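You operate a simulated robot arm through the tools that you are given. There is no shell and no other tool. Be economical: measure what you need, move in short steps, check, and stop when the job is done.

Carry out the task below with a simulated two-armed robot. There is one attempt and no reset: what you move stays moved.

Task
Wipe up the spill on the right half of the bench with the blue cloth and put it back.

The check looks at the end state, three seconds after you hand in, the way a careful person would. Anything else that was tipped, shoved, dropped, spilled or broken makes it a failure. Flat cloth is picked up by pressing the open fingertips on it (5 to 10 N) and closing them slowly along it; thin cloth reads only 2 to 8 mm in the jaws.

Robot
Two 7-joint arms with two-finger parallel grippers on one trunk, on a base that drives. Base frame: it is fixed to the floor where the robot stands at the start and does not move with it; the origin is under the middle of the robot, x ahead of it, y to its left, z up; the surface under the hand at the start is at about z = 850. Readings come in mm, rad, newtons and seconds.
The left shoulder is at the start at [20, 170, 1178], the right one opposite. With the tool pointing down near the work surface each hand reaches from about 200 to 680 mm from the robot's upright axis, wherever it stands, measured 20 degrees to its own side. Payload 3.8 kg a hand.
The TCP of each hand is the grasp point between the finger pads, 30 mm short of the fingertips. In the tool frame z runs along the fingers and y along their closing line. The gripper opens to 110 mm. The fingers are 20 mm wide and 10 mm thick; the gripper's body (48 by 112 mm) begins 55 mm behind the TCP.
Orientation is that of the tool frame in the base frame, as [roll, pitch, yaw] about the fixed x, y, z axes, in that order (R = Rz(yaw) Ry(pitch) Rx(roll)). With the fingers straight down and closing along the base's y, the tool's x points along the base's -x, its y along +y and its z along -z.

Tools
- The arms move only by the tool drive_tool. It takes "left_deltas", "right_deltas" or both (then of equal length, played together; a hand with none holds still); each is a list of rows, each a list of 7 numbers: the gripper command, from -1 (fully open) to 1 (shut), values between in proportion, then the shift along the base's x, y, z in mm, then the turn, a rotation vector about the base's x, y, z in rad. In form: [[jaw, x, y, z, ax, ay, az], ...]. A call has 1 to 10 rows; each row is the pose to reach, as a shift and turn from the pose commanded when the call began. A row lasts 0.2 s, in which the tool goes at most 50 mm and 0.15 rad; a call with a longer step from one row to the next is refused whole, and so is a gripper value outside its range. A pose out of reach is approached as far as the arm can. The call stops where the force on the tool passes 40 N (or 10 N more than at its start, if that is more) or the arm is blocked; 0.2 s more then pass. Each finger travels about 72 mm/s and halts on what it meets, pressing with about 31 N; the grip force reading is that of the motor and also rises with nothing between the fingers. The clock runs only during rows and for 0.2 s after the last one: add rows that repeat a pose to give the fingers time. It gives the time, the measured TCP pose, the force on the tool (base axes), the opening and the grip force at its end, in the units of the frame above (readings bear some noise), with the torque about the TCP (base axes, N m) and any sound that the robot's microphone picked up.
- Cameras (640 x 400 px; columns grow to the right, rows downward): "scene" is now at [106, -21.8, 1328.3]; the picture's right is [-0.26, -0.97, 0.00], its down [-0.58, 0.16, -0.80] and it looks along [0.77, -0.21, -0.60] (base axes); focal length 248 px, centre (320, 200). "left" rides on the left gripper at [72, -17, -103] in its tool frame; the picture's right is [0.23, 0.97, 0.00], its down [-0.76, 0.18, -0.62] and it looks along [-0.61, 0.14, 0.78] (tool axes); focal length 222 px, centre (320, 200). "right" rides on the right gripper at [72, 17, -103] in its tool frame; the picture's right is [-0.23, 0.97, 0.00], its down [-0.76, -0.18, -0.62] and it looks along [-0.61, -0.14, 0.78] (tool axes); focal length 222 px, centre (320, 200). There is no depth. A picture from a camera that has moved, and an enlarged one, comes with that camera's place and axes in the base frame and with its lens.
- snapshot(camera): a new picture of that camera. No time passes.
- lift_body(by): slides the trunk up (or, below 0, down) by that many mm; the arms and the scene camera ride with it, the base frame stays. It gives what a move gives, with no picture.
- drive_base(legs): drives the robot by 1 to 6 legs, each [ahead, turn to the left] in mm and rad, along the robot's own axes; the way and the turn of a leg run together, so that a leg with both is an arc; at most 1500 mm and 3.142 rad a leg. The arms and the cameras ride along, it lands a little off, and it stops where it bumps. It gives what a move gives.
- pan_tilt(pan, tilt): turns the head with the scene camera to pan (to the left, within 1.396 rad either way) and tilt (down, from -0.506 to 1.204), counted from straight ahead of the robot. It gives what a move gives.
- zoom(camera, box): a new picture of the part [left, top, right, bottom] of that camera's present view, enlarged. No time passes.
- hand_in(): hands the job in; it is judged then, once.

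Work in short steps. Places have to be worked out from the pictures, the camera data and where the tool is seen: move nearer, look again, correct. Check each grasp and each placing, and mend what went wrong. You have 120 turns and 92 pictures in all, those below and enlarged ones among them. Open the grippers and draw the arms clear of the work before you hand the job in, unless the task says otherwise; then end with one line.

The tools are called after "Emit:" as a command line: name --argument value ..., lists and objects as JSON in quotes. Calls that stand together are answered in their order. drive_tool: Moves the arms, as the interface text tells. Its arguments: {"type":"object","properties":{"left_deltas":{"type":"array","items":{"type":"array","items":{"type":"number"}}},"right_deltas":{"type":"array","items":{"type":"array","items":{"type":"number"}}}},"required":[]} The other tools are called the same way: lift_body (by) slides the trunk up or down; drive_base (legs) drives the base; pan_tilt (pan, tilt) turns the head that bears the scene camera; snapshot (camera) takes a picture; zoom (camera, box) takes an enlarged picture of a part of a camera's view; hand_in () hands the job in.

At the start:

```text
time: 0.0
left_eef_pos: [451.6, 18.9, 1066.0]
left_tcp_rot: [3.141, 0.0, -3.14]
left_force: [-0.1, 0.0, 0.1]
left_wrist_torque: [-0.02, 0.03, 0.05]
left_gripper_width: 110.0
left_gripper_force: 0.0
right_eef_pos: [435.5, -388.1, 1085.9]
right_tcp_rot: [3.141, 0.0, 3.141]
right_force: [0.0, 0.4, 0.2]
right_wrist_torque: [0.05, -0.01, -0.01]
right_gripper_width: 110.0
right_gripper_force: 0.1
trunk travel left (down, up): [-275.0, 295.0]
robot x, y, heading: [2.9, -1.5, 0.003]
head pan, tilt: [-0.26, 0.648]
```

scene: 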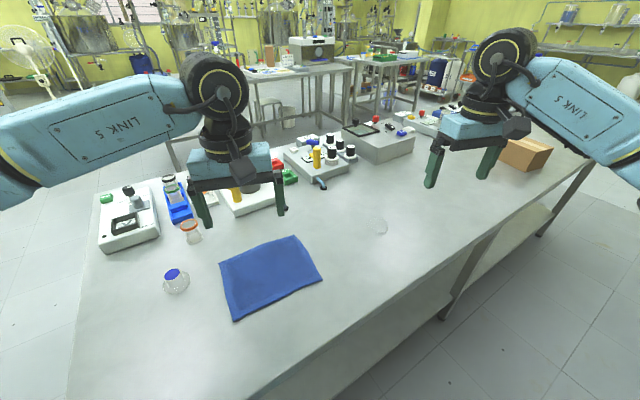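
right: 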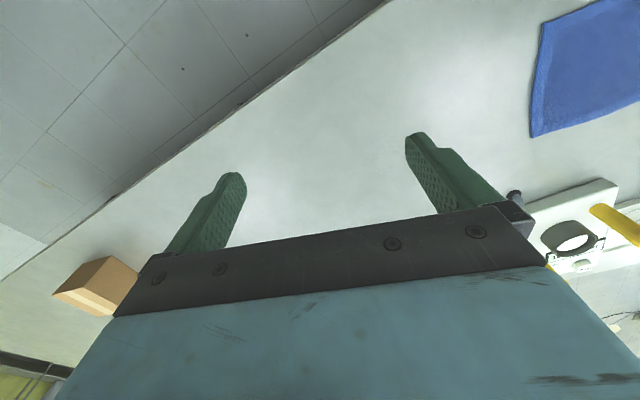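
left: 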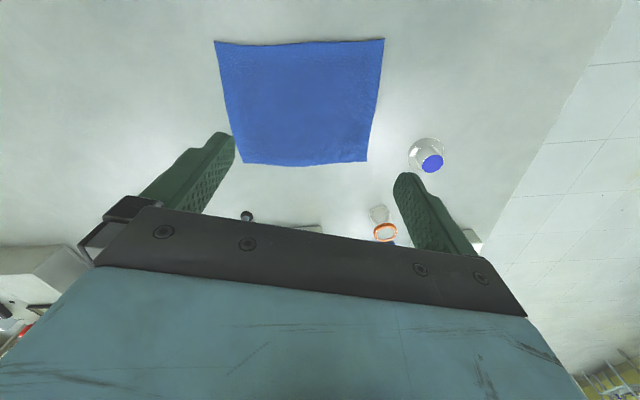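

The cloth lies near the middle, and a faint clear patch shows near pixel (378,226). I'll enlarge the area around both.

Emit:
zoom --camera "scene" --box '[300, 160, 500, 285]'

Emit:
zoom --camera "scene" --box '[80, 160, 340, 322]'

Emit:
zoom --camera "right" --box '[200, 0, 640, 275]'

```text
3.20 times, centred on (400, 222) of scene
camera zoom: at [106.0, -21.8, 1328.3], right [-0.26, -0.97, 0.0], down [-0.58, 0.16, -0.8], along [0.77, -0.21, -0.6], focal length 792 px, centre (64, 128)
```

zoom: 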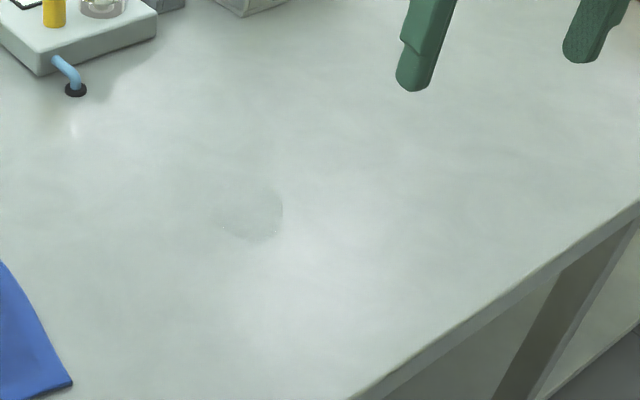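

```text
2.46 times, centred on (210, 241) of scene
camera zoom: at [106.0, -21.8, 1328.3], right [-0.26, -0.97, 0.0], down [-0.58, 0.16, -0.8], along [0.77, -0.21, -0.6], focal length 609 px, centre (591, 99)
```

zoom: 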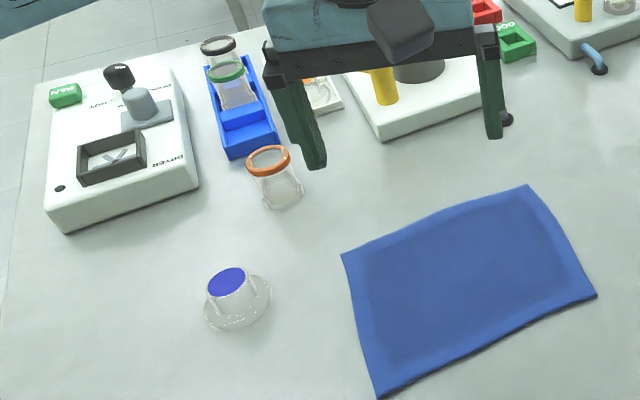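

```text
1.45 times, centred on (420, 138) of right
camera zoom: at [363.2, -371.1, 1188.3], right [0.23, 0.97, 0.0], down [0.76, -0.18, 0.62], along [0.61, -0.14, -0.78], focal length 323 px, centre (174, 291)
```

zoom: 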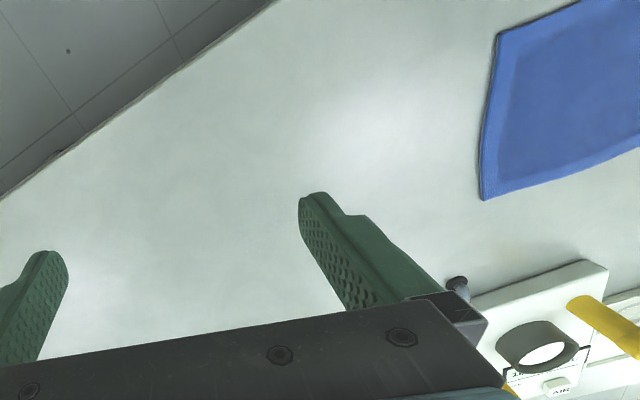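

The bench edge is turned about 0.29 rad in the base frame. I judge the cloth's corners to be at (538,114), (585,-80), (429,-115) and (384,78), with the spill near (557,-320). I'll move both arms aside and up first to get a clear look at the bench.

Emit:
drive_tool --left_deltas '[[-1, -15, 45, 10, 0, 0, 0], [-1, -30, 90, 20, 0, 0, 0], [-1, -45, 135, 30, 0, 0, 0], [-1, -60, 180, 40, 0, 0, 0], [-1, -75, 225, 50, 0, 0, 0], [-1, -80, 260, 50, 0, 0, 0]]' --right_deltas '[[-1, -40, -20, 10, 0, 0, 0], [-1, -80, -40, 20, 0, 0, 0], [-1, -120, -60, 30, 0, 0, 0], [-1, -140, -80, 30, 0, 0, 0], [-1, -140, -80, 30, 0, 0, 0], [-1, -140, -80, 30, 0, 0, 0]]'

Emit:
snapshot --camera "scene"

Emit:
snapshot --camera "right"

```text
time: 1.4
left_eef_pos: [375.6, 277.7, 1112.1]
left_tcp_rot: [3.14, -0.001, 3.141]
left_force: [-0.4, -0.6, 0.7]
left_wrist_torque: [-0.02, 0.0, 0.03]
left_gripper_width: 110.0
left_gripper_force: 0.1
right_eef_pos: [294.8, -467.7, 1117.9]
right_tcp_rot: [3.141, -0.001, 3.141]
right_force: [-0.4, -0.4, -0.4]
right_wrist_torque: [0.02, -0.02, 0.0]
right_gripper_width: 109.9
right_gripper_force: 0.0
trunk travel left (down, up): [-275.0, 295.0]
robot x, y, heading: [0.5, -0.1, -0.002]
head pan, tilt: [-0.26, 0.648]
```

```text
85 pictures are left
camera scene: at [105.6, -21.3, 1328.3], right [-0.26, -0.97, 0.0], down [-0.58, 0.16, -0.8], along [0.77, -0.21, -0.6], focal length 248 px, centre (320, 200)
```

scene: 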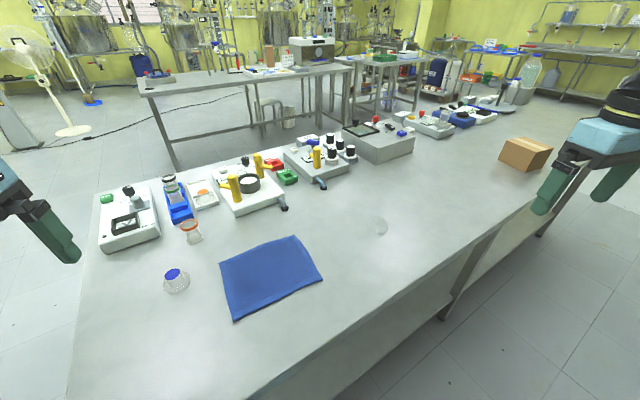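

```text
84 pictures are left
camera right: at [222.1, -451.3, 1220.1], right [0.23, 0.97, 0.0], down [0.76, -0.18, 0.62], along [0.61, -0.14, -0.78], focal length 222 px, centre (320, 200)
```

right: 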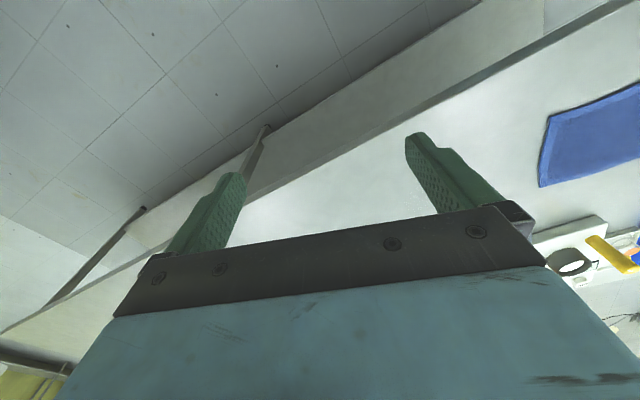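

Emit:
zoom --camera "scene" --box '[330, 190, 430, 252]'

Emit:
zoom --camera "scene" --box '[380, 130, 560, 242]'

Emit:
zoom --camera "scene" --box '[70, 180, 330, 342]'

```text
6.40 times, centred on (380, 221) of scene
camera zoom: at [105.6, -21.3, 1328.3], right [-0.26, -0.97, 0.0], down [-0.58, 0.16, -0.8], along [0.77, -0.21, -0.6], focal length 1584 px, centre (-64, 66)
```

zoom: 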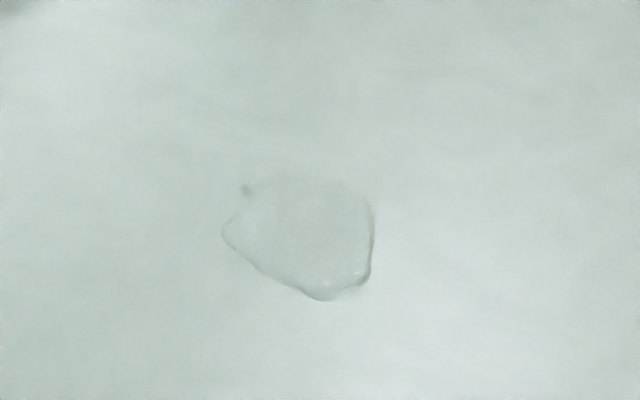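

```text
3.56 times, centred on (470, 186) of scene
camera zoom: at [105.6, -21.3, 1328.3], right [-0.26, -0.97, 0.0], down [-0.58, 0.16, -0.8], along [0.77, -0.21, -0.6], focal length 880 px, centre (-213, 250)
```

zoom: 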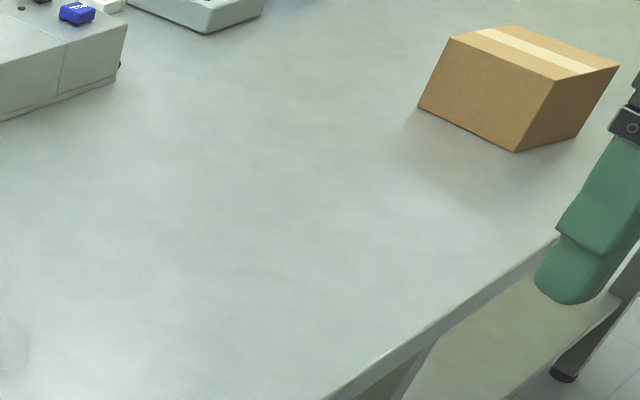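

```text
2.46 times, centred on (200, 261) of scene
camera zoom: at [105.6, -21.3, 1328.3], right [-0.26, -0.97, 0.0], down [-0.58, 0.16, -0.8], along [0.77, -0.21, -0.6], focal length 609 px, centre (615, 50)
```

zoom: 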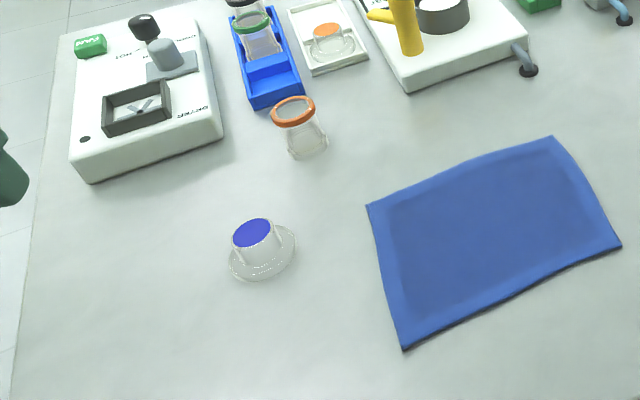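

The spill is about 80 x 70 mm, centred near (558,-315), and there is nothing else near it. I'll bring the right hand over the right edge of the cloth, about 35 mm in, with its closing line turned to match the cloth.

Emit:
drive_tool --right_deltas '[[-1, 20, 40, -11, 0, 0, 0.03], [-1, 40, 80, -22, 0, 0, 0.06], [-1, 60, 120, -33, 0, 0, 0.09], [-1, 80, 160, -44, 0, 0, 0.12], [-0.8, 100, 200, -55, 0, 0, 0.15], [-0.6, 120, 240, -66, 0, 0, 0.18], [-0.4, 140, 280, -77, 0, 0, 0.21], [-0.3, 160, 320, -88, 0, 0, 0.24], [-0.2, 181, 361, -99, 0, 0, 0.27], [-0.2, 202, 402, -110, 0, 0, 0.29]]'

Emit:
snapshot --camera "right"

Emit:
snapshot --camera "scene"

```text
time: 3.6
left_eef_pos: [375.1, 278.1, 1112.0]
left_tcp_rot: [-3.14, -0.001, -3.141]
left_force: [-0.3, 0.3, -1.0]
left_wrist_torque: [-0.02, 0.0, -0.03]
left_gripper_width: 110.0
left_gripper_force: 0.0
right_eef_pos: [497.5, -65.8, 1006.6]
right_tcp_rot: [-3.14, 0.0, -2.851]
right_force: [0.9, 0.6, 0.7]
right_wrist_torque: [0.02, -0.01, 0.02]
right_gripper_width: 65.8
right_gripper_force: 0.0
trunk travel left (down, up): [-275.0, 295.0]
robot x, y, heading: [1.7, 3.9, 0.001]
head pan, tilt: [-0.26, 0.648]
```

```text
80 pictures are left
camera right: at [422.5, -69.3, 1109.0], right [-0.06, 1.0, 0.0], down [0.78, 0.05, 0.62], along [0.62, 0.04, -0.78], focal length 222 px, centre (320, 200)
```

right: 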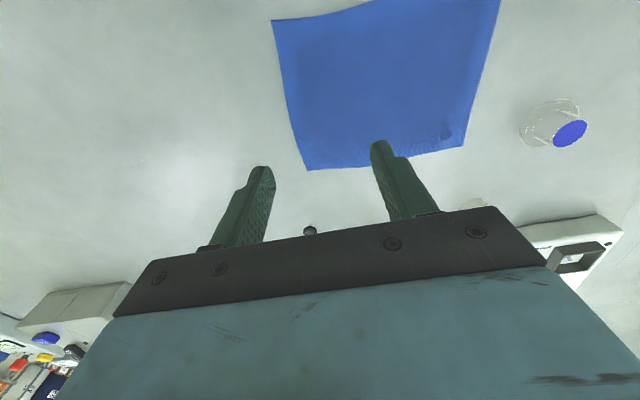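

```text
79 pictures are left
camera scene: at [106.4, -20.6, 1328.3], right [-0.26, -0.97, 0.0], down [-0.58, 0.15, -0.8], along [0.77, -0.21, -0.6], focal length 248 px, centre (320, 200)
```

scene: 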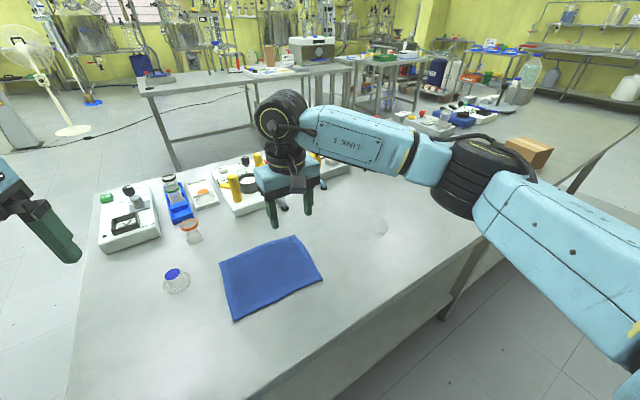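

The right-camera geometry agrees with the cloth corners. I'll narrow the jaws to about 40 mm and come down to just above the cloth.

Emit:
drive_tool --right_deltas '[[0.1, -1, 3, -40, 0, 0, 0], [0.27, -2, 6, -80, 0, 0, 0], [0.27, -3, 8, -105, 0, 0, 0], [0.27, -3, 8, -116, 0, 0, 0], [0.27, -3, 8, -116, 0, 0, 0]]'

Emit:
snapshot --camera "right"

Emit:
zoom --camera "scene" --box '[190, 180, 350, 330]'

```text
time: 4.8
left_eef_pos: [375.4, 277.7, 1112.2]
left_tcp_rot: [-3.141, -0.001, -3.141]
left_force: [-0.2, -0.6, 0.6]
left_wrist_torque: [0.02, -0.01, 0.0]
left_gripper_width: 110.2
left_gripper_force: 0.0
right_eef_pos: [495.0, -57.7, 890.1]
right_tcp_rot: [3.141, 0.0, -2.852]
right_force: [-0.3, -0.4, 0.5]
right_wrist_torque: [0.03, 0.01, 0.03]
right_gripper_width: 40.0
right_gripper_force: 0.2
trunk travel left (down, up): [-275.0, 295.0]
robot x, y, heading: [-4.4, 1.1, -0.001]
head pan, tilt: [-0.26, 0.648]
```

```text
78 pictures are left
camera right: at [420.3, -62.2, 992.9], right [-0.06, 1.0, 0.0], down [0.78, 0.05, 0.62], along [0.62, 0.04, -0.78], focal length 222 px, centre (320, 200)
```

right: 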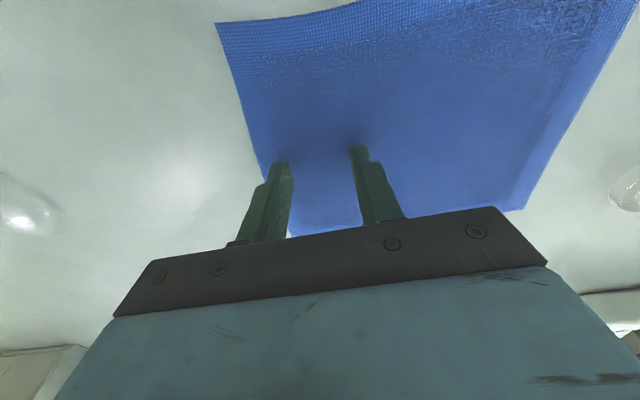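

```text
2.67 times, centred on (270, 255) of scene
camera zoom: at [106.0, -21.8, 1328.3], right [-0.26, -0.97, 0.0], down [-0.58, 0.16, -0.8], along [0.77, -0.21, -0.6], focal length 660 px, centre (453, 53)
```

zoom: 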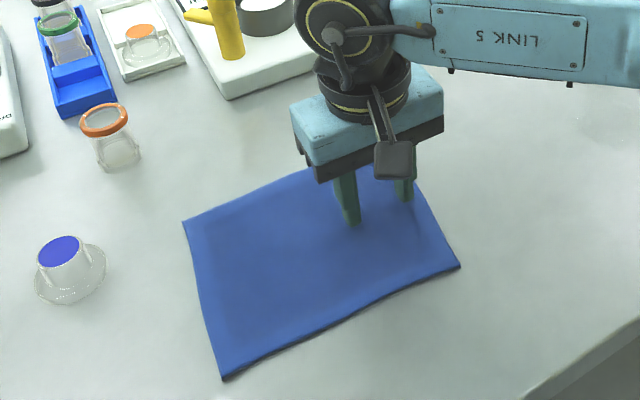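

Both fingers are above the cloth near its right edge. I'll press down gently.

Emit:
drive_tool --right_deltas '[[0.27, 0, 0, -4, 0, 0, 0], [0.27, 0, 0, -7, 0, 0, 0], [0.27, 0, 0, -8, 0, 0, 0], [0.27, 0, 0, -8, 0, 0, 0]]'

```text
time: 5.8
left_eef_pos: [374.9, 278.1, 1114.0]
left_tcp_rot: [-3.141, 0.001, 3.141]
left_force: [1.1, -0.1, -0.3]
left_wrist_torque: [-0.02, -0.01, 0.03]
left_gripper_width: 110.0
left_gripper_force: 0.1
right_eef_pos: [495.5, -57.2, 883.1]
right_tcp_rot: [3.141, 0.002, -2.852]
right_force: [0.6, -0.6, 11.8]
right_wrist_torque: [-0.01, 0.01, 0.03]
right_gripper_width: 40.3
right_gripper_force: 0.0
trunk travel left (down, up): [-275.0, 295.0]
robot x, y, heading: [-4.0, 1.4, -0.002]
head pan, tilt: [-0.26, 0.648]
```

The reading is 11.8 N, slightly above the range. I'll ease up a touch and close slowly along the cloth.

Emit:
drive_tool --right_deltas '[[0.3, 0, 0, 0.4, 0, 0, 0], [0.38, 0, 0, 0.4, 0, 0, 0], [0.46, 0, 0, 0.4, 0, 0, 0], [0.54, 0, 0, 0.4, 0, 0, 0], [0.62, 0, 0, 0.4, 0, 0, 0], [0.7, 0, 0, 0.4, 0, 0, 0], [0.78, 0, 0, 0.4, 0, 0, 0], [0.86, 0, 0, 0.4, 0, 0, 0], [0.94, 0, 0, 0.4, 0, 0, 0], [1, 0, 0, 0.4, 0, 0, 0]]'

Emit:
snapshot --camera "right"

```text
time: 8.0
left_eef_pos: [373.2, 278.8, 1113.1]
left_tcp_rot: [-3.141, 0.003, -3.141]
left_force: [-0.1, -0.7, -0.1]
left_wrist_torque: [0.0, 0.01, 0.02]
left_gripper_width: 110.0
left_gripper_force: 0.1
right_eef_pos: [493.8, -56.4, 883.2]
right_tcp_rot: [3.141, 0.002, -2.851]
right_force: [-0.2, 0.6, 14.8]
right_wrist_torque: [0.03, -0.01, -0.03]
right_gripper_width: 4.5
right_gripper_force: 31.2
trunk travel left (down, up): [-275.0, 295.0]
robot x, y, heading: [0.7, -1.8, -0.0]
head pan, tilt: [-0.26, 0.648]
```

```text
76 pictures are left
camera right: at [419.7, -61.7, 985.5], right [-0.06, 1.0, 0.0], down [0.78, 0.05, 0.62], along [0.62, 0.04, -0.78], focal length 222 px, centre (320, 200)
```

right: 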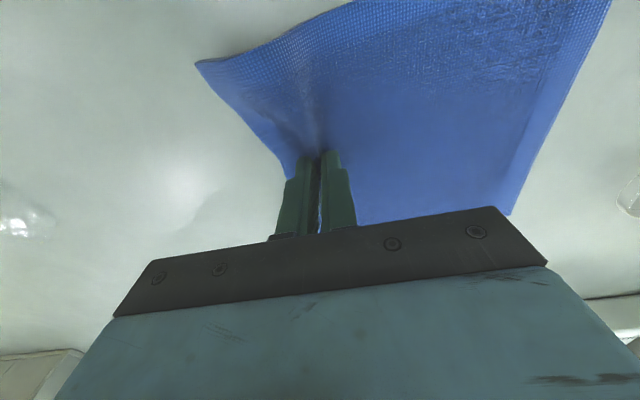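

The jaws read 4.5 mm, so the cloth is held. I'll lift it slightly and drag it to the left edge of the spill.

Emit:
drive_tool --right_deltas '[[1, 0, 0, 8, 0, 0, 0], [1, 10, -33, 8, 0, 0, 0], [1, 20, -66, 8, 0, 0, 0], [1, 30, -99, 8, 0, 0, 0], [1, 40, -132, 8, 0, 0, 0], [1, 50, -165, 8, 0, 0, 0], [1, 58, -194, 8, 0, 0, 0]]'

Emit:
snapshot --camera "scene"

Emit:
snapshot --camera "right"

```text
time: 9.6
left_eef_pos: [376.0, 277.3, 1113.2]
left_tcp_rot: [-3.141, 0.0, -3.141]
left_force: [0.0, -0.1, -0.3]
left_wrist_torque: [0.02, 0.0, -0.01]
left_gripper_width: 110.0
left_gripper_force: 0.1
right_eef_pos: [550.4, -253.3, 887.9]
right_tcp_rot: [-3.141, 0.0, -2.852]
right_force: [0.2, -0.4, -0.2]
right_wrist_torque: [-0.06, -0.02, -0.07]
right_gripper_width: 4.3
right_gripper_force: 31.0
trunk travel left (down, up): [-275.0, 295.0]
robot x, y, heading: [-2.3, -0.7, 0.003]
head pan, tilt: [-0.26, 0.648]
```

```text
75 pictures are left
camera scene: at [106.0, -22.2, 1328.3], right [-0.26, -0.97, 0.0], down [-0.58, 0.16, -0.8], along [0.77, -0.21, -0.6], focal length 248 px, centre (320, 200)
```

scene: 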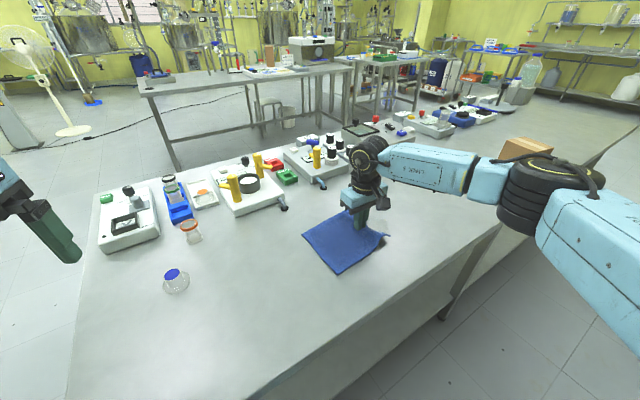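

```text
74 pictures are left
camera right: at [477.7, -258.0, 991.5], right [-0.06, 1.0, 0.0], down [0.78, 0.05, 0.62], along [0.62, 0.04, -0.78], focal length 222 px, centre (320, 200)
```

right: 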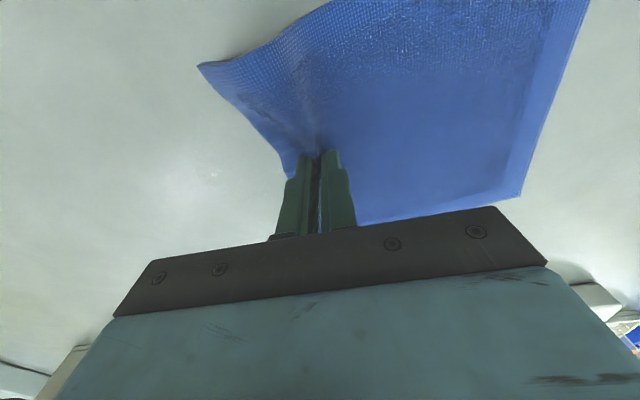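

The cloth trails flat behind the hand. I'll press lightly and wipe across the spill.

Emit:
drive_tool --right_deltas '[[1, 0, 0, -6, 0, 0, 0], [1, 5, -20, -6, 0, 0, 0], [1, 10, -40, -6, 0, 0, 0], [1, 15, -60, -6, 0, 0, 0], [1, 20, -80, -6, 0, 0, 0], [1, 25, -100, -6, 0, 0, 0], [1, 30, -120, -6, 0, 0, 0]]'

Emit:
snapshot --camera "right"

Emit:
zoom --camera "scene" --box '[300, 160, 460, 260]'

```text
time: 11.2
left_eef_pos: [374.9, 278.9, 1112.7]
left_tcp_rot: [3.141, 0.0, -3.142]
left_force: [0.9, 0.8, 0.0]
left_wrist_torque: [0.0, -0.02, -0.03]
left_gripper_width: 110.0
left_gripper_force: 0.0
right_eef_pos: [569.0, -311.6, 881.8]
right_tcp_rot: [3.141, 0.002, -2.852]
right_force: [1.3, 2.4, 8.5]
right_wrist_torque: [0.05, -0.02, -0.01]
right_gripper_width: 4.1
right_gripper_force: 31.6
right hand out of reach, approached as far as the arm can: row 5, 6, 7
trunk travel left (down, up): [-275.0, 295.0]
robot x, y, heading: [1.7, 0.6, 0.004]
head pan, tilt: [-0.26, 0.648]
```

```text
73 pictures are left
camera right: at [493.5, -317.0, 985.8], right [-0.06, 1.0, 0.0], down [0.78, 0.05, 0.62], along [0.62, 0.04, -0.78], focal length 222 px, centre (320, 200)
```

right: 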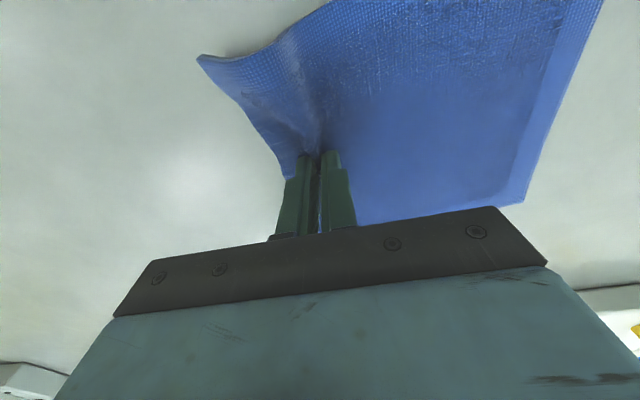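

```text
4.00 times, centred on (380, 210) of scene
camera zoom: at [105.4, -21.1, 1328.4], right [-0.26, -0.97, 0.0], down [-0.58, 0.16, -0.8], along [0.77, -0.21, -0.6], focal length 990 px, centre (80, 160)
```

zoom: 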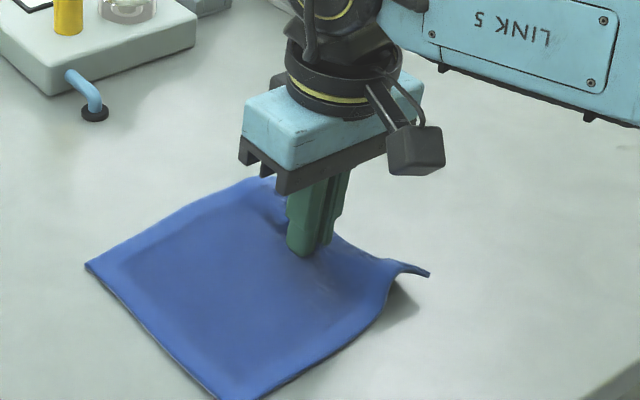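

The right hand's reach ends near (569,-312). I'll lift a little to see where the commanded pose stands, and tilt the head down to check the base's clearance to the bench.

Emit:
drive_tool --right_deltas '[[1, -20, 20, 6, 0, 0, 0], [1, -40, 40, 6, 0, 0, 0]]'

Emit:
pan_tilt --pan -0.3 --tilt 1.2

Emit:
snapshot --camera "scene"

```text
time: 11.8
left_eef_pos: [374.6, 278.3, 1112.9]
left_tcp_rot: [3.141, -0.001, -3.142]
left_force: [0.3, -0.2, -0.3]
left_wrist_torque: [0.01, 0.01, 0.01]
left_gripper_width: 110.3
left_gripper_force: 0.0
right_eef_pos: [526.3, -272.1, 889.6]
right_tcp_rot: [3.14, -0.002, -2.851]
right_force: [-0.2, 0.0, -0.1]
right_wrist_torque: [-0.03, -0.02, -0.02]
right_gripper_width: 4.2
right_gripper_force: 31.4
trunk travel left (down, up): [-275.0, 295.0]
robot x, y, heading: [0.4, 2.7, 0.0]
head pan, tilt: [-0.26, 0.648]
```

```text
time: 12.8
left_eef_pos: [374.6, 276.6, 1112.1]
left_tcp_rot: [-3.142, -0.001, 3.14]
left_force: [0.1, 0.5, -0.4]
left_wrist_torque: [0.0, -0.01, 0.02]
left_gripper_width: 110.0
left_gripper_force: 0.0
right_eef_pos: [527.6, -272.6, 890.5]
right_tcp_rot: [-3.141, -0.001, -2.851]
right_force: [-0.3, 0.0, 1.1]
right_wrist_torque: [-0.02, 0.0, 0.01]
right_gripper_width: 4.2
right_gripper_force: 30.7
trunk travel left (down, up): [-275.0, 295.0]
robot x, y, heading: [0.6, -0.1, 0.006]
head pan, tilt: [-0.3, 1.201]
```

```text
71 pictures are left
camera scene: at [75.6, -16.0, 1287.8], right [-0.3, -0.96, 0.0], down [-0.89, 0.28, -0.36], along [0.35, -0.11, -0.93], focal length 248 px, centre (320, 200)
```

scene: 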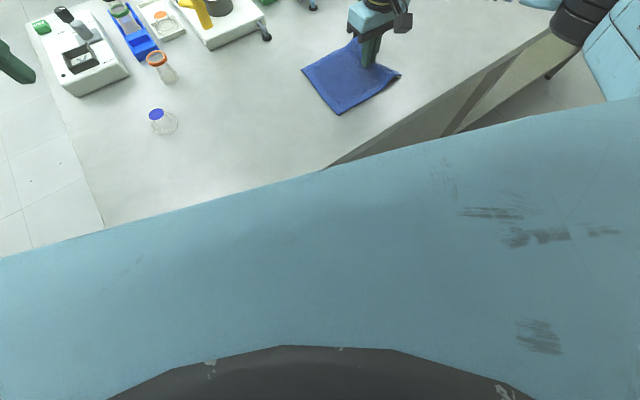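

The command is clamped to reach, and the torso hides the base clearance, so I'll leave the base where it is. Next is a pressed pass over the near part of the spill, at lower x.

Emit:
drive_tool --right_deltas '[[1, 0, 0, -6.5, 0, 0, 0], [1, 0, -20, -7, 0, 0, 0], [1, 0, -40, -7, 0, 0, 0], [1, 2, -60, -7, 0, 0, 0], [1, 4, -80, -7, 0, 0, 0], [1, 6, -95, -7, 0, 0, 0]]'

Emit:
pan_tilt --pan -0.5 --tilt 0.8

Emit:
zoom --camera "scene" --box '[200, 80, 460, 242]'

```text
time: 14.2
left_eef_pos: [373.3, 278.0, 1111.1]
left_tcp_rot: [3.14, 0.001, 3.141]
left_force: [0.9, 0.0, 0.8]
left_wrist_torque: [0.04, 0.03, -0.02]
left_gripper_width: 110.0
left_gripper_force: 0.0
right_eef_pos: [532.4, -360.6, 882.6]
right_tcp_rot: [-3.141, 0.0, -2.852]
right_force: [-1.0, 1.9, 5.4]
right_wrist_torque: [0.0, 0.04, 0.0]
right_gripper_width: 4.3
right_gripper_force: 30.6
right hand out of reach, approached as far as the arm can: row 6
trunk travel left (down, up): [-275.0, 295.0]
robot x, y, heading: [-1.5, -0.6, -0.0]
head pan, tilt: [-0.3, 1.201]
```

```text
time: 15.0
left_eef_pos: [374.9, 277.8, 1113.2]
left_tcp_rot: [3.141, 0.0, 3.141]
left_force: [0.5, 0.2, -0.2]
left_wrist_torque: [-0.01, 0.01, -0.02]
left_gripper_width: 110.1
left_gripper_force: 0.0
right_eef_pos: [532.3, -361.7, 884.0]
right_tcp_rot: [-3.141, -0.001, -2.852]
right_force: [0.4, 0.4, 6.7]
right_wrist_torque: [0.0, 0.0, -0.02]
right_gripper_width: 4.3
right_gripper_force: 30.5
trunk travel left (down, up): [-275.0, 295.0]
robot x, y, heading: [1.4, 2.0, 0.003]
head pan, tilt: [-0.499, 0.799]
```

```text
2.46 times, centred on (330, 161) of scene
camera zoom: at [92.4, -37.4, 1315.6], right [-0.48, -0.88, 0.0], down [-0.63, 0.34, -0.7], along [0.61, -0.33, -0.72], focal length 609 px, centre (295, 296)
```

zoom: 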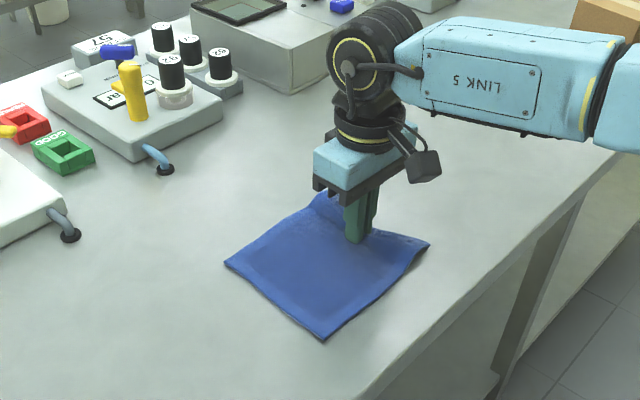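

The cloth is intact. I'll lift it clear and pull back to see what remains of the spill.

Emit:
drive_tool --right_deltas '[[1, -5, 10, 40, 0, 0, 0], [1, -15, 30, 80, 0, 0, 0], [1, -25, 60, 115, 0, 0, 0], [1, -35, 100, 140, 0, 0, 0], [1, -40, 140, 160, 0, 0, 0], [1, -40, 180, 170, 0, 0, 0], [1, -40, 200, 170, 0, 0, 0]]'

Emit:
snapshot --camera "scene"

Emit:
zoom --camera "scene" --box '[260, 130, 420, 230]'

```text
time: 16.6
left_eef_pos: [375.3, 277.5, 1111.3]
left_tcp_rot: [3.141, 0.0, -3.14]
left_force: [-0.4, 1.0, -0.3]
left_wrist_torque: [0.01, -0.03, -0.02]
left_gripper_width: 109.8
left_gripper_force: 0.1
right_eef_pos: [492.2, -161.0, 1050.4]
right_tcp_rot: [-3.141, 0.0, -2.852]
right_force: [-1.1, -0.2, -0.5]
right_wrist_torque: [-0.03, -0.05, -0.03]
right_gripper_width: 4.3
right_gripper_force: 31.0
trunk travel left (down, up): [-275.0, 295.0]
robot x, y, heading: [2.0, -2.9, 0.004]
head pan, tilt: [-0.499, 0.799]
```

```text
69 pictures are left
camera scene: at [93.0, -37.8, 1315.5], right [-0.48, -0.88, 0.0], down [-0.63, 0.34, -0.7], along [0.61, -0.33, -0.72], focal length 248 px, centre (320, 200)
```

scene: 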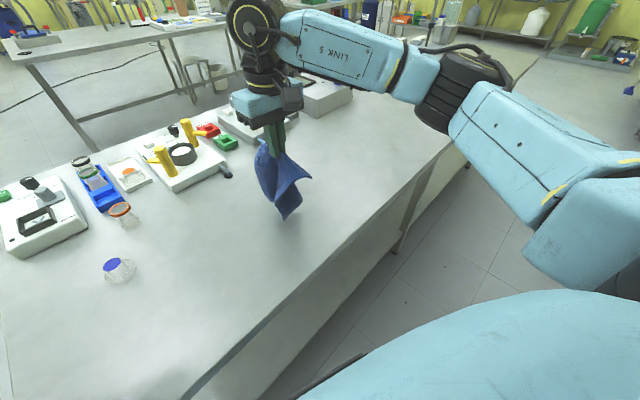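

```text
4.00 times, centred on (340, 180) of scene
camera zoom: at [93.0, -37.8, 1315.5], right [-0.48, -0.88, 0.0], down [-0.63, 0.34, -0.7], along [0.61, -0.33, -0.72], focal length 990 px, centre (240, 280)
```

zoom: 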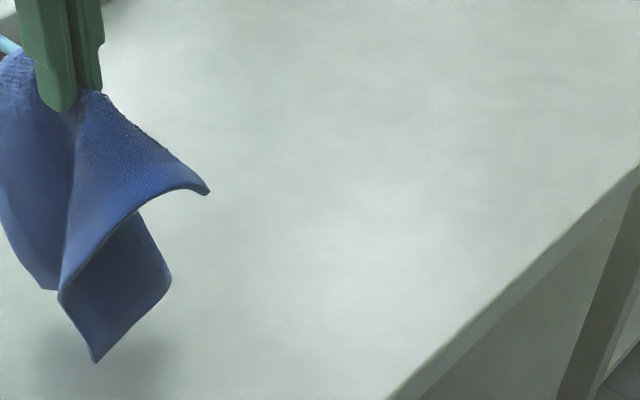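

No spill is visible now at the expected place. I'll check from the original head pose, where it showed clearly.

Emit:
pan_tilt --pan -0.26 --tilt 0.648

Emit:
zoom --camera "scene" --box '[330, 190, 430, 252]'

Emit:
snapshot --camera "scene"

```text
time: 17.4
left_eef_pos: [374.8, 277.4, 1114.0]
left_tcp_rot: [3.141, -0.001, -3.14]
left_force: [-1.4, 0.1, 0.3]
left_wrist_torque: [0.02, 0.01, 0.02]
left_gripper_width: 110.1
left_gripper_force: 0.0
right_eef_pos: [493.4, -161.6, 1051.0]
right_tcp_rot: [3.141, 0.0, -2.851]
right_force: [-0.2, 0.7, -0.2]
right_wrist_torque: [-0.03, -0.01, -0.02]
right_gripper_width: 4.4
right_gripper_force: 30.7
trunk travel left (down, up): [-275.0, 295.0]
robot x, y, heading: [-0.2, 1.7, 0.003]
head pan, tilt: [-0.26, 0.648]
```

```text
6.40 times, centred on (380, 221) of scene
camera zoom: at [106.1, -21.8, 1328.2], right [-0.26, -0.97, 0.0], down [-0.58, 0.16, -0.8], along [0.77, -0.21, -0.6], focal length 1584 px, centre (-64, 66)
```

zoom: 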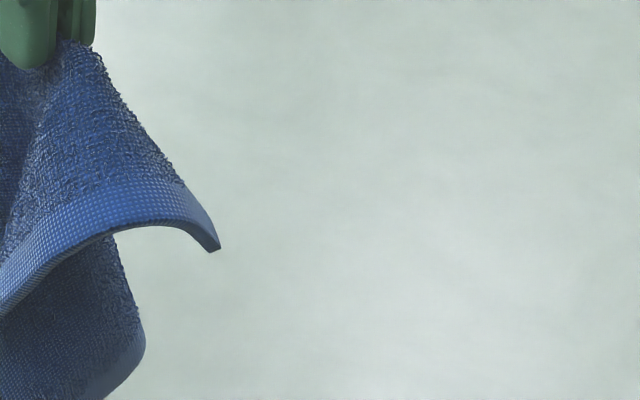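

```text
66 pictures are left
camera scene: at [106.1, -21.8, 1328.2], right [-0.26, -0.97, 0.0], down [-0.58, 0.16, -0.8], along [0.77, -0.21, -0.6], focal length 248 px, centre (320, 200)
```

scene: 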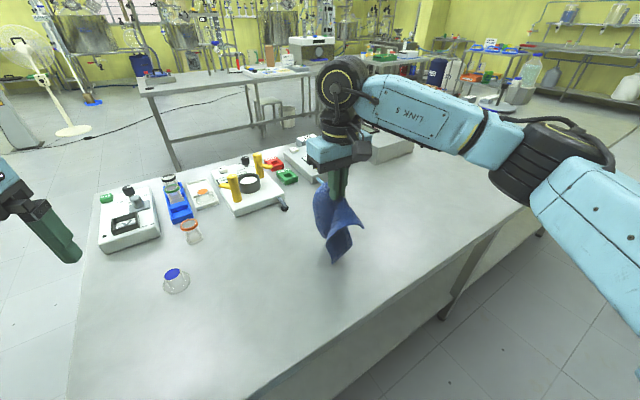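

The spill is gone. Now I'll carry the hanging cloth back over its left edge's original place, so I can lay it down from left to right.

Emit:
drive_tool --right_deltas '[[1, -3, 28, 2, 0, 0, 0], [1, -7, 56, 4, 0, 0, 0], [1, -11, 84, 6, 0, 0, 0], [1, -15, 112, 8, 0, 0, 0], [1, -19, 140, 9, 0, 0, 0], [1, -23, 168, 9, 0, 0, 0], [1, -27, 196, 9, 0, 0, 0], [1, -31, 224, 9, 0, 0, 0], [1, -35, 252, 9, 0, 0, 0], [1, -35, 262, 9, 0, 0, 0]]'

Emit:
snapshot --camera "scene"

Emit:
snapshot --camera "left"

Emit:
snapshot --camera "right"

```text
time: 19.6
left_eef_pos: [373.7, 278.3, 1113.7]
left_tcp_rot: [3.141, -0.001, 3.141]
left_force: [-0.3, -0.5, -0.5]
left_wrist_torque: [0.04, -0.01, -0.06]
left_gripper_width: 110.2
left_gripper_force: 0.2
right_eef_pos: [457.9, 99.1, 1062.1]
right_tcp_rot: [-3.142, 0.0, -2.854]
right_force: [-1.1, 0.6, -0.2]
right_wrist_torque: [0.0, -0.03, -0.01]
right_gripper_width: 4.3
right_gripper_force: 31.4
trunk travel left (down, up): [-275.0, 295.0]
robot x, y, heading: [2.1, -1.7, -0.0]
head pan, tilt: [-0.26, 0.648]
```

```text
65 pictures are left
camera scene: at [106.1, -21.8, 1328.3], right [-0.26, -0.97, 0.0], down [-0.58, 0.16, -0.8], along [0.77, -0.21, -0.6], focal length 248 px, centre (320, 200)
```

scene: 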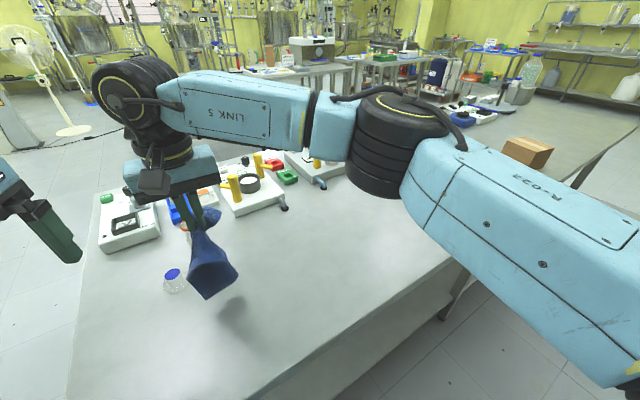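

```text
64 pictures are left
camera left: at [301.5, 260.3, 1215.2], right [-0.23, 0.97, 0.0], down [0.76, 0.18, 0.62], along [0.61, 0.14, -0.78], focal length 222 px, centre (320, 200)
```

left: 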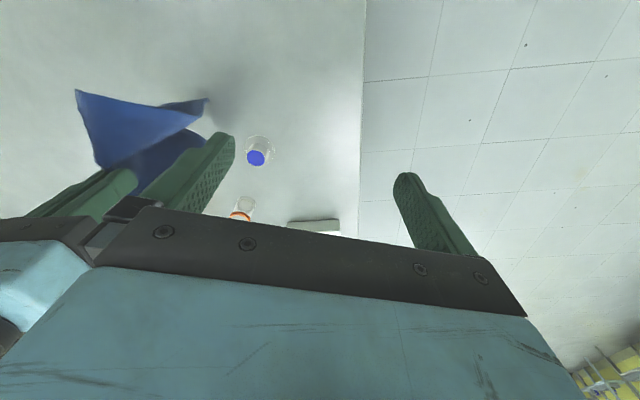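

```text
63 pictures are left
camera right: at [384.4, 96.1, 1164.6], right [-0.06, 1.0, 0.0], down [0.78, 0.05, 0.62], along [0.62, 0.04, -0.78], focal length 222 px, centre (320, 200)
```

right: 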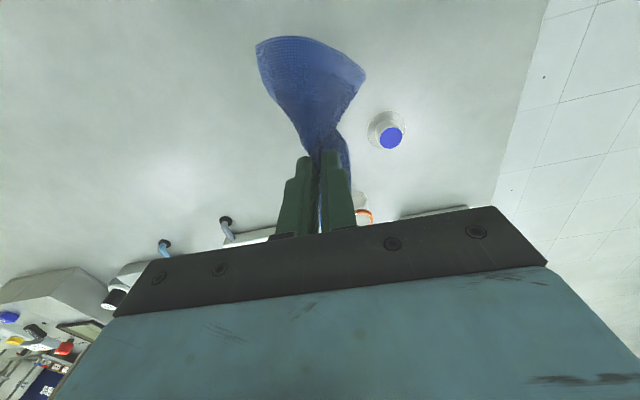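

The cloth hangs as a drape. I'll let it settle and lower until its lower edge meets the bench, keeping clear of the flask.

Emit:
drive_tool --right_deltas '[[1, 0, -4, -10, 0, 0, 0], [1, 0, -4, -10, 0, 0, 0], [1, 0, -4, -10, 0, 0, 0], [1, 0, -4, -20, 0, 0, 0], [1, 0, -4, -30, 0, 0, 0], [1, 0, -4, -40, 0, 0, 0], [1, 0, -4, -40, 0, 0, 0]]'

Emit:
snapshot --camera "scene"

Emit:
snapshot --camera "right"

```text
time: 21.2
left_eef_pos: [373.7, 278.0, 1111.6]
left_tcp_rot: [3.14, 0.001, 3.141]
left_force: [-0.6, -0.5, 0.0]
left_wrist_torque: [0.01, 0.03, 0.02]
left_gripper_width: 109.8
left_gripper_force: 0.0
right_eef_pos: [458.0, 97.1, 1022.2]
right_tcp_rot: [-3.138, 0.002, -2.853]
right_force: [-0.7, 0.2, 0.3]
right_wrist_torque: [0.01, -0.01, -0.05]
right_gripper_width: 4.3
right_gripper_force: 30.7
trunk travel left (down, up): [-275.0, 295.0]
robot x, y, heading: [-1.8, 1.3, -0.002]
head pan, tilt: [-0.26, 0.648]
```

```text
62 pictures are left
camera scene: at [106.0, -21.7, 1328.3], right [-0.26, -0.97, 0.0], down [-0.58, 0.16, -0.8], along [0.77, -0.21, -0.6], focal length 248 px, centre (320, 200)
```

scene: 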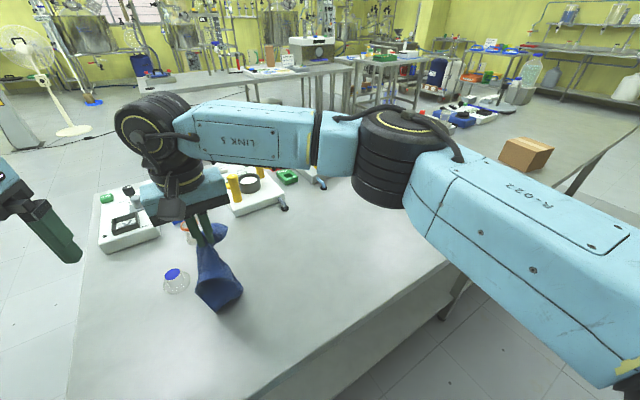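

```text
61 pictures are left
camera right: at [383.3, 91.9, 1125.0], right [-0.06, 1.0, 0.0], down [0.78, 0.05, 0.62], along [0.62, 0.04, -0.78], focal length 222 px, centre (320, 200)
```

right: 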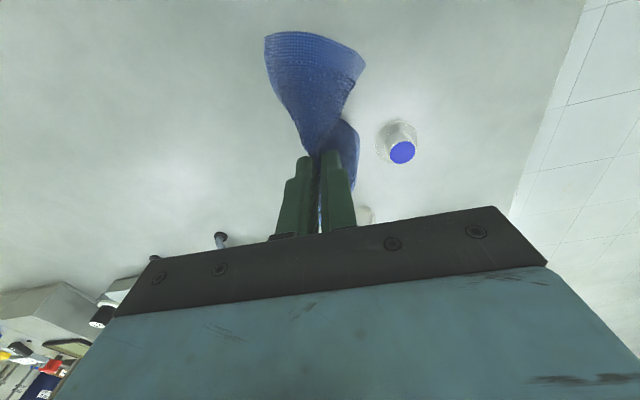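

I'll look closer at how it hangs.

Emit:
zoom --camera "scene" --box '[140, 210, 300, 320]'

Emit:
zoom --camera "right" --box '[220, 0, 440, 200]'

Emit:
snapshot --camera "left"

```text
3.64 times, centred on (220, 265) of scene
camera zoom: at [106.0, -21.7, 1328.3], right [-0.26, -0.97, 0.0], down [-0.58, 0.16, -0.8], along [0.77, -0.21, -0.6], focal length 900 px, centre (684, -36)
```

zoom: 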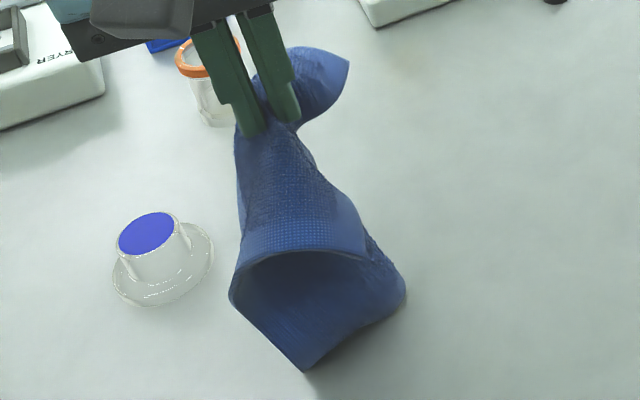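

```text
2.00 times, centred on (330, 100) of right
camera zoom: at [383.3, 91.9, 1125.0], right [-0.06, 1.0, 0.0], down [0.78, 0.05, 0.62], along [0.62, 0.04, -0.78], focal length 444 px, centre (300, 400)
```

zoom: 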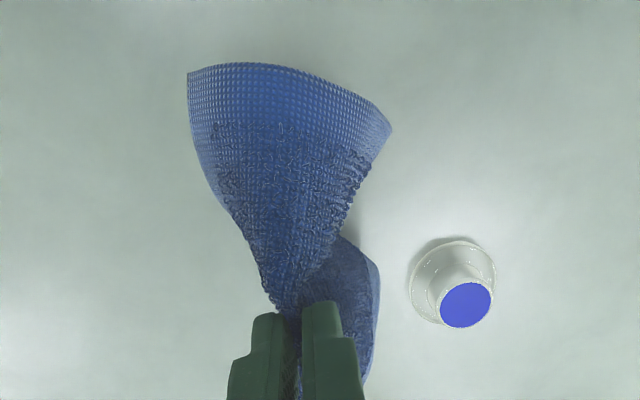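

```text
58 pictures are left
camera left: at [301.4, 260.4, 1215.3], right [-0.23, 0.97, 0.0], down [0.76, 0.18, 0.62], along [0.61, 0.14, -0.78], focal length 222 px, centre (320, 200)
```

left: 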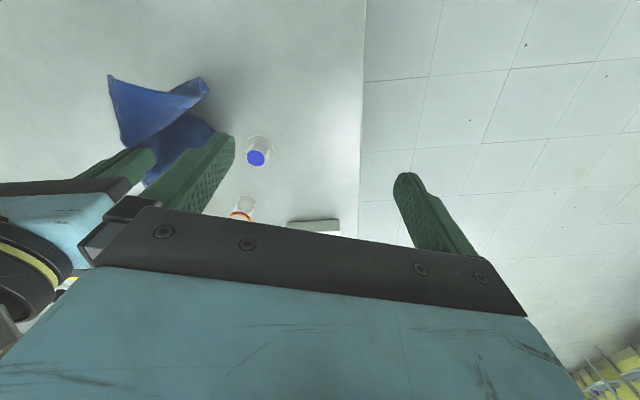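

The cloth opens toward the robot with its lower corner about at the bench. I'll lower it along an arc to the right, the reverse of how it came up, and check halfway.

Emit:
drive_tool --right_deltas '[[1, 3, -13, -3, 0, 0, 0], [1, 6, -26, -6, 0, 0, 0], [1, 9, -39, -12, 0, 0, 0], [1, 12, -52, -18, 0, 0, 0], [1, 15, -64, -25, 0, 0, 0], [1, 18, -76, -32, 0, 0, 0], [1, 21, -87, -40, 0, 0, 0], [1, 23, -98, -50, 0, 0, 0], [1, 25, -108, -60, 0, 0, 0], [1, 27, -117, -70, 0, 0, 0]]'

Emit:
zoom --camera "scene" --box '[140, 180, 380, 330]'

Emit:
snapshot --camera "right"

```text
time: 23.4
left_eef_pos: [374.4, 278.2, 1112.5]
left_tcp_rot: [-3.141, 0.0, -3.142]
left_force: [0.4, 0.1, -0.5]
left_wrist_torque: [-0.01, 0.01, -0.03]
left_gripper_width: 109.9
left_gripper_force: 0.0
right_eef_pos: [485.8, -20.9, 951.3]
right_tcp_rot: [3.141, -0.001, -2.853]
right_force: [0.7, -0.2, -0.8]
right_wrist_torque: [0.0, -0.02, -0.01]
right_gripper_width: 4.3
right_gripper_force: 30.4
trunk travel left (down, up): [-275.0, 295.0]
robot x, y, heading: [-4.4, 3.5, -0.004]
head pan, tilt: [-0.26, 0.648]
```

```text
2.67 times, centred on (260, 255) of scene
camera zoom: at [106.2, -22.0, 1328.3], right [-0.26, -0.97, 0.0], down [-0.58, 0.16, -0.8], along [0.77, -0.2, -0.6], focal length 660 px, centre (480, 53)
```

zoom: 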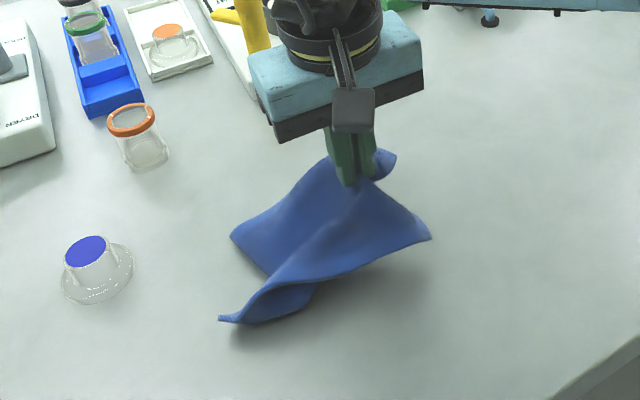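

```text
56 pictures are left
camera right: at [411.5, -24.3, 1054.0], right [-0.06, 1.0, 0.0], down [0.78, 0.05, 0.62], along [0.62, 0.04, -0.78], focal length 222 px, centre (320, 200)
```

right: 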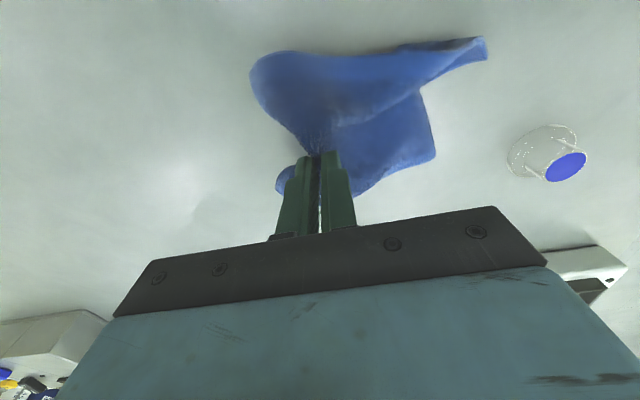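

The cloth is unfurling well, with its left edge close to its original place. I'll continue lowering, finishing near the pinch's original spot.

Emit:
drive_tool --right_deltas '[[1, 2, -8, -10, 0, 0, 0], [1, 4, -15, -20, 0, 0, 0], [1, 6, -21, -30, 0, 0, 0], [1, 7, -26, -40, 0, 0, 0], [1, 8, -30, -49, 0, 0, 0], [1, 9, -34, -57, 0, 0, 0], [1, 9, -36, -63, 0, 0, 0], [1, 9, -36, -63, 0, 0, 0]]'

Emit:
zoom --camera "scene" --box '[140, 180, 380, 330]'

Emit:
snapshot --camera "right"

```text
time: 25.2
left_eef_pos: [375.0, 277.7, 1112.6]
left_tcp_rot: [3.141, 0.0, 3.141]
left_force: [0.5, 0.0, 1.0]
left_wrist_torque: [0.02, 0.02, 0.0]
left_gripper_width: 109.9
left_gripper_force: 0.2
right_eef_pos: [492.8, -55.5, 889.2]
right_tcp_rot: [-3.141, 0.001, -2.852]
right_force: [-0.4, 1.5, 4.3]
right_wrist_torque: [-0.01, 0.05, -0.02]
right_gripper_width: 4.5
right_gripper_force: 31.0
trunk travel left (down, up): [-275.0, 295.0]
robot x, y, heading: [1.6, -1.8, 0.001]
head pan, tilt: [-0.26, 0.648]
```

```text
2.67 times, centred on (260, 255) of scene
camera zoom: at [105.7, -21.6, 1328.4], right [-0.26, -0.97, 0.0], down [-0.58, 0.15, -0.8], along [0.77, -0.21, -0.6], focal length 660 px, centre (480, 53)
```

zoom: 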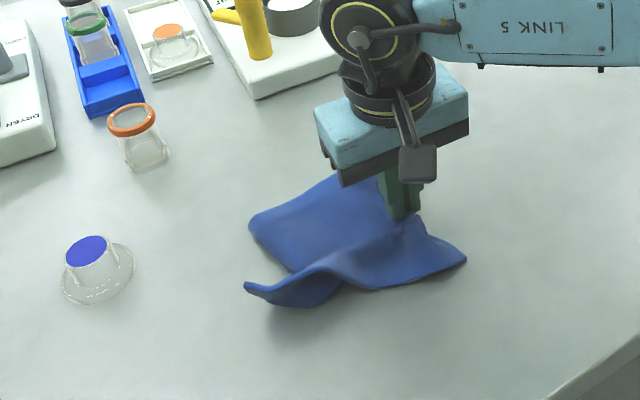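

```text
54 pictures are left
camera right: at [418.7, -59.8, 991.5], right [-0.06, 1.0, 0.0], down [0.78, 0.05, 0.62], along [0.62, 0.04, -0.78], focal length 222 px, centre (320, 200)
```

right: 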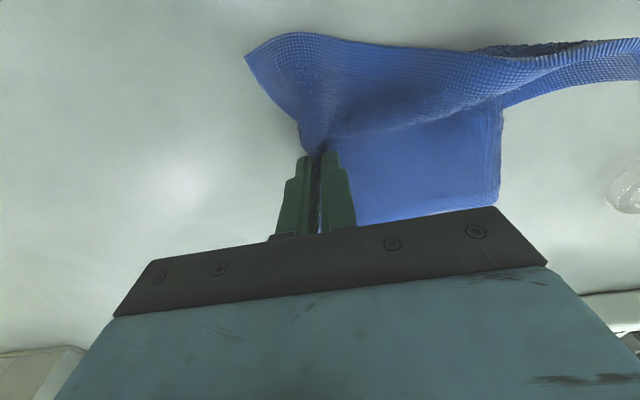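

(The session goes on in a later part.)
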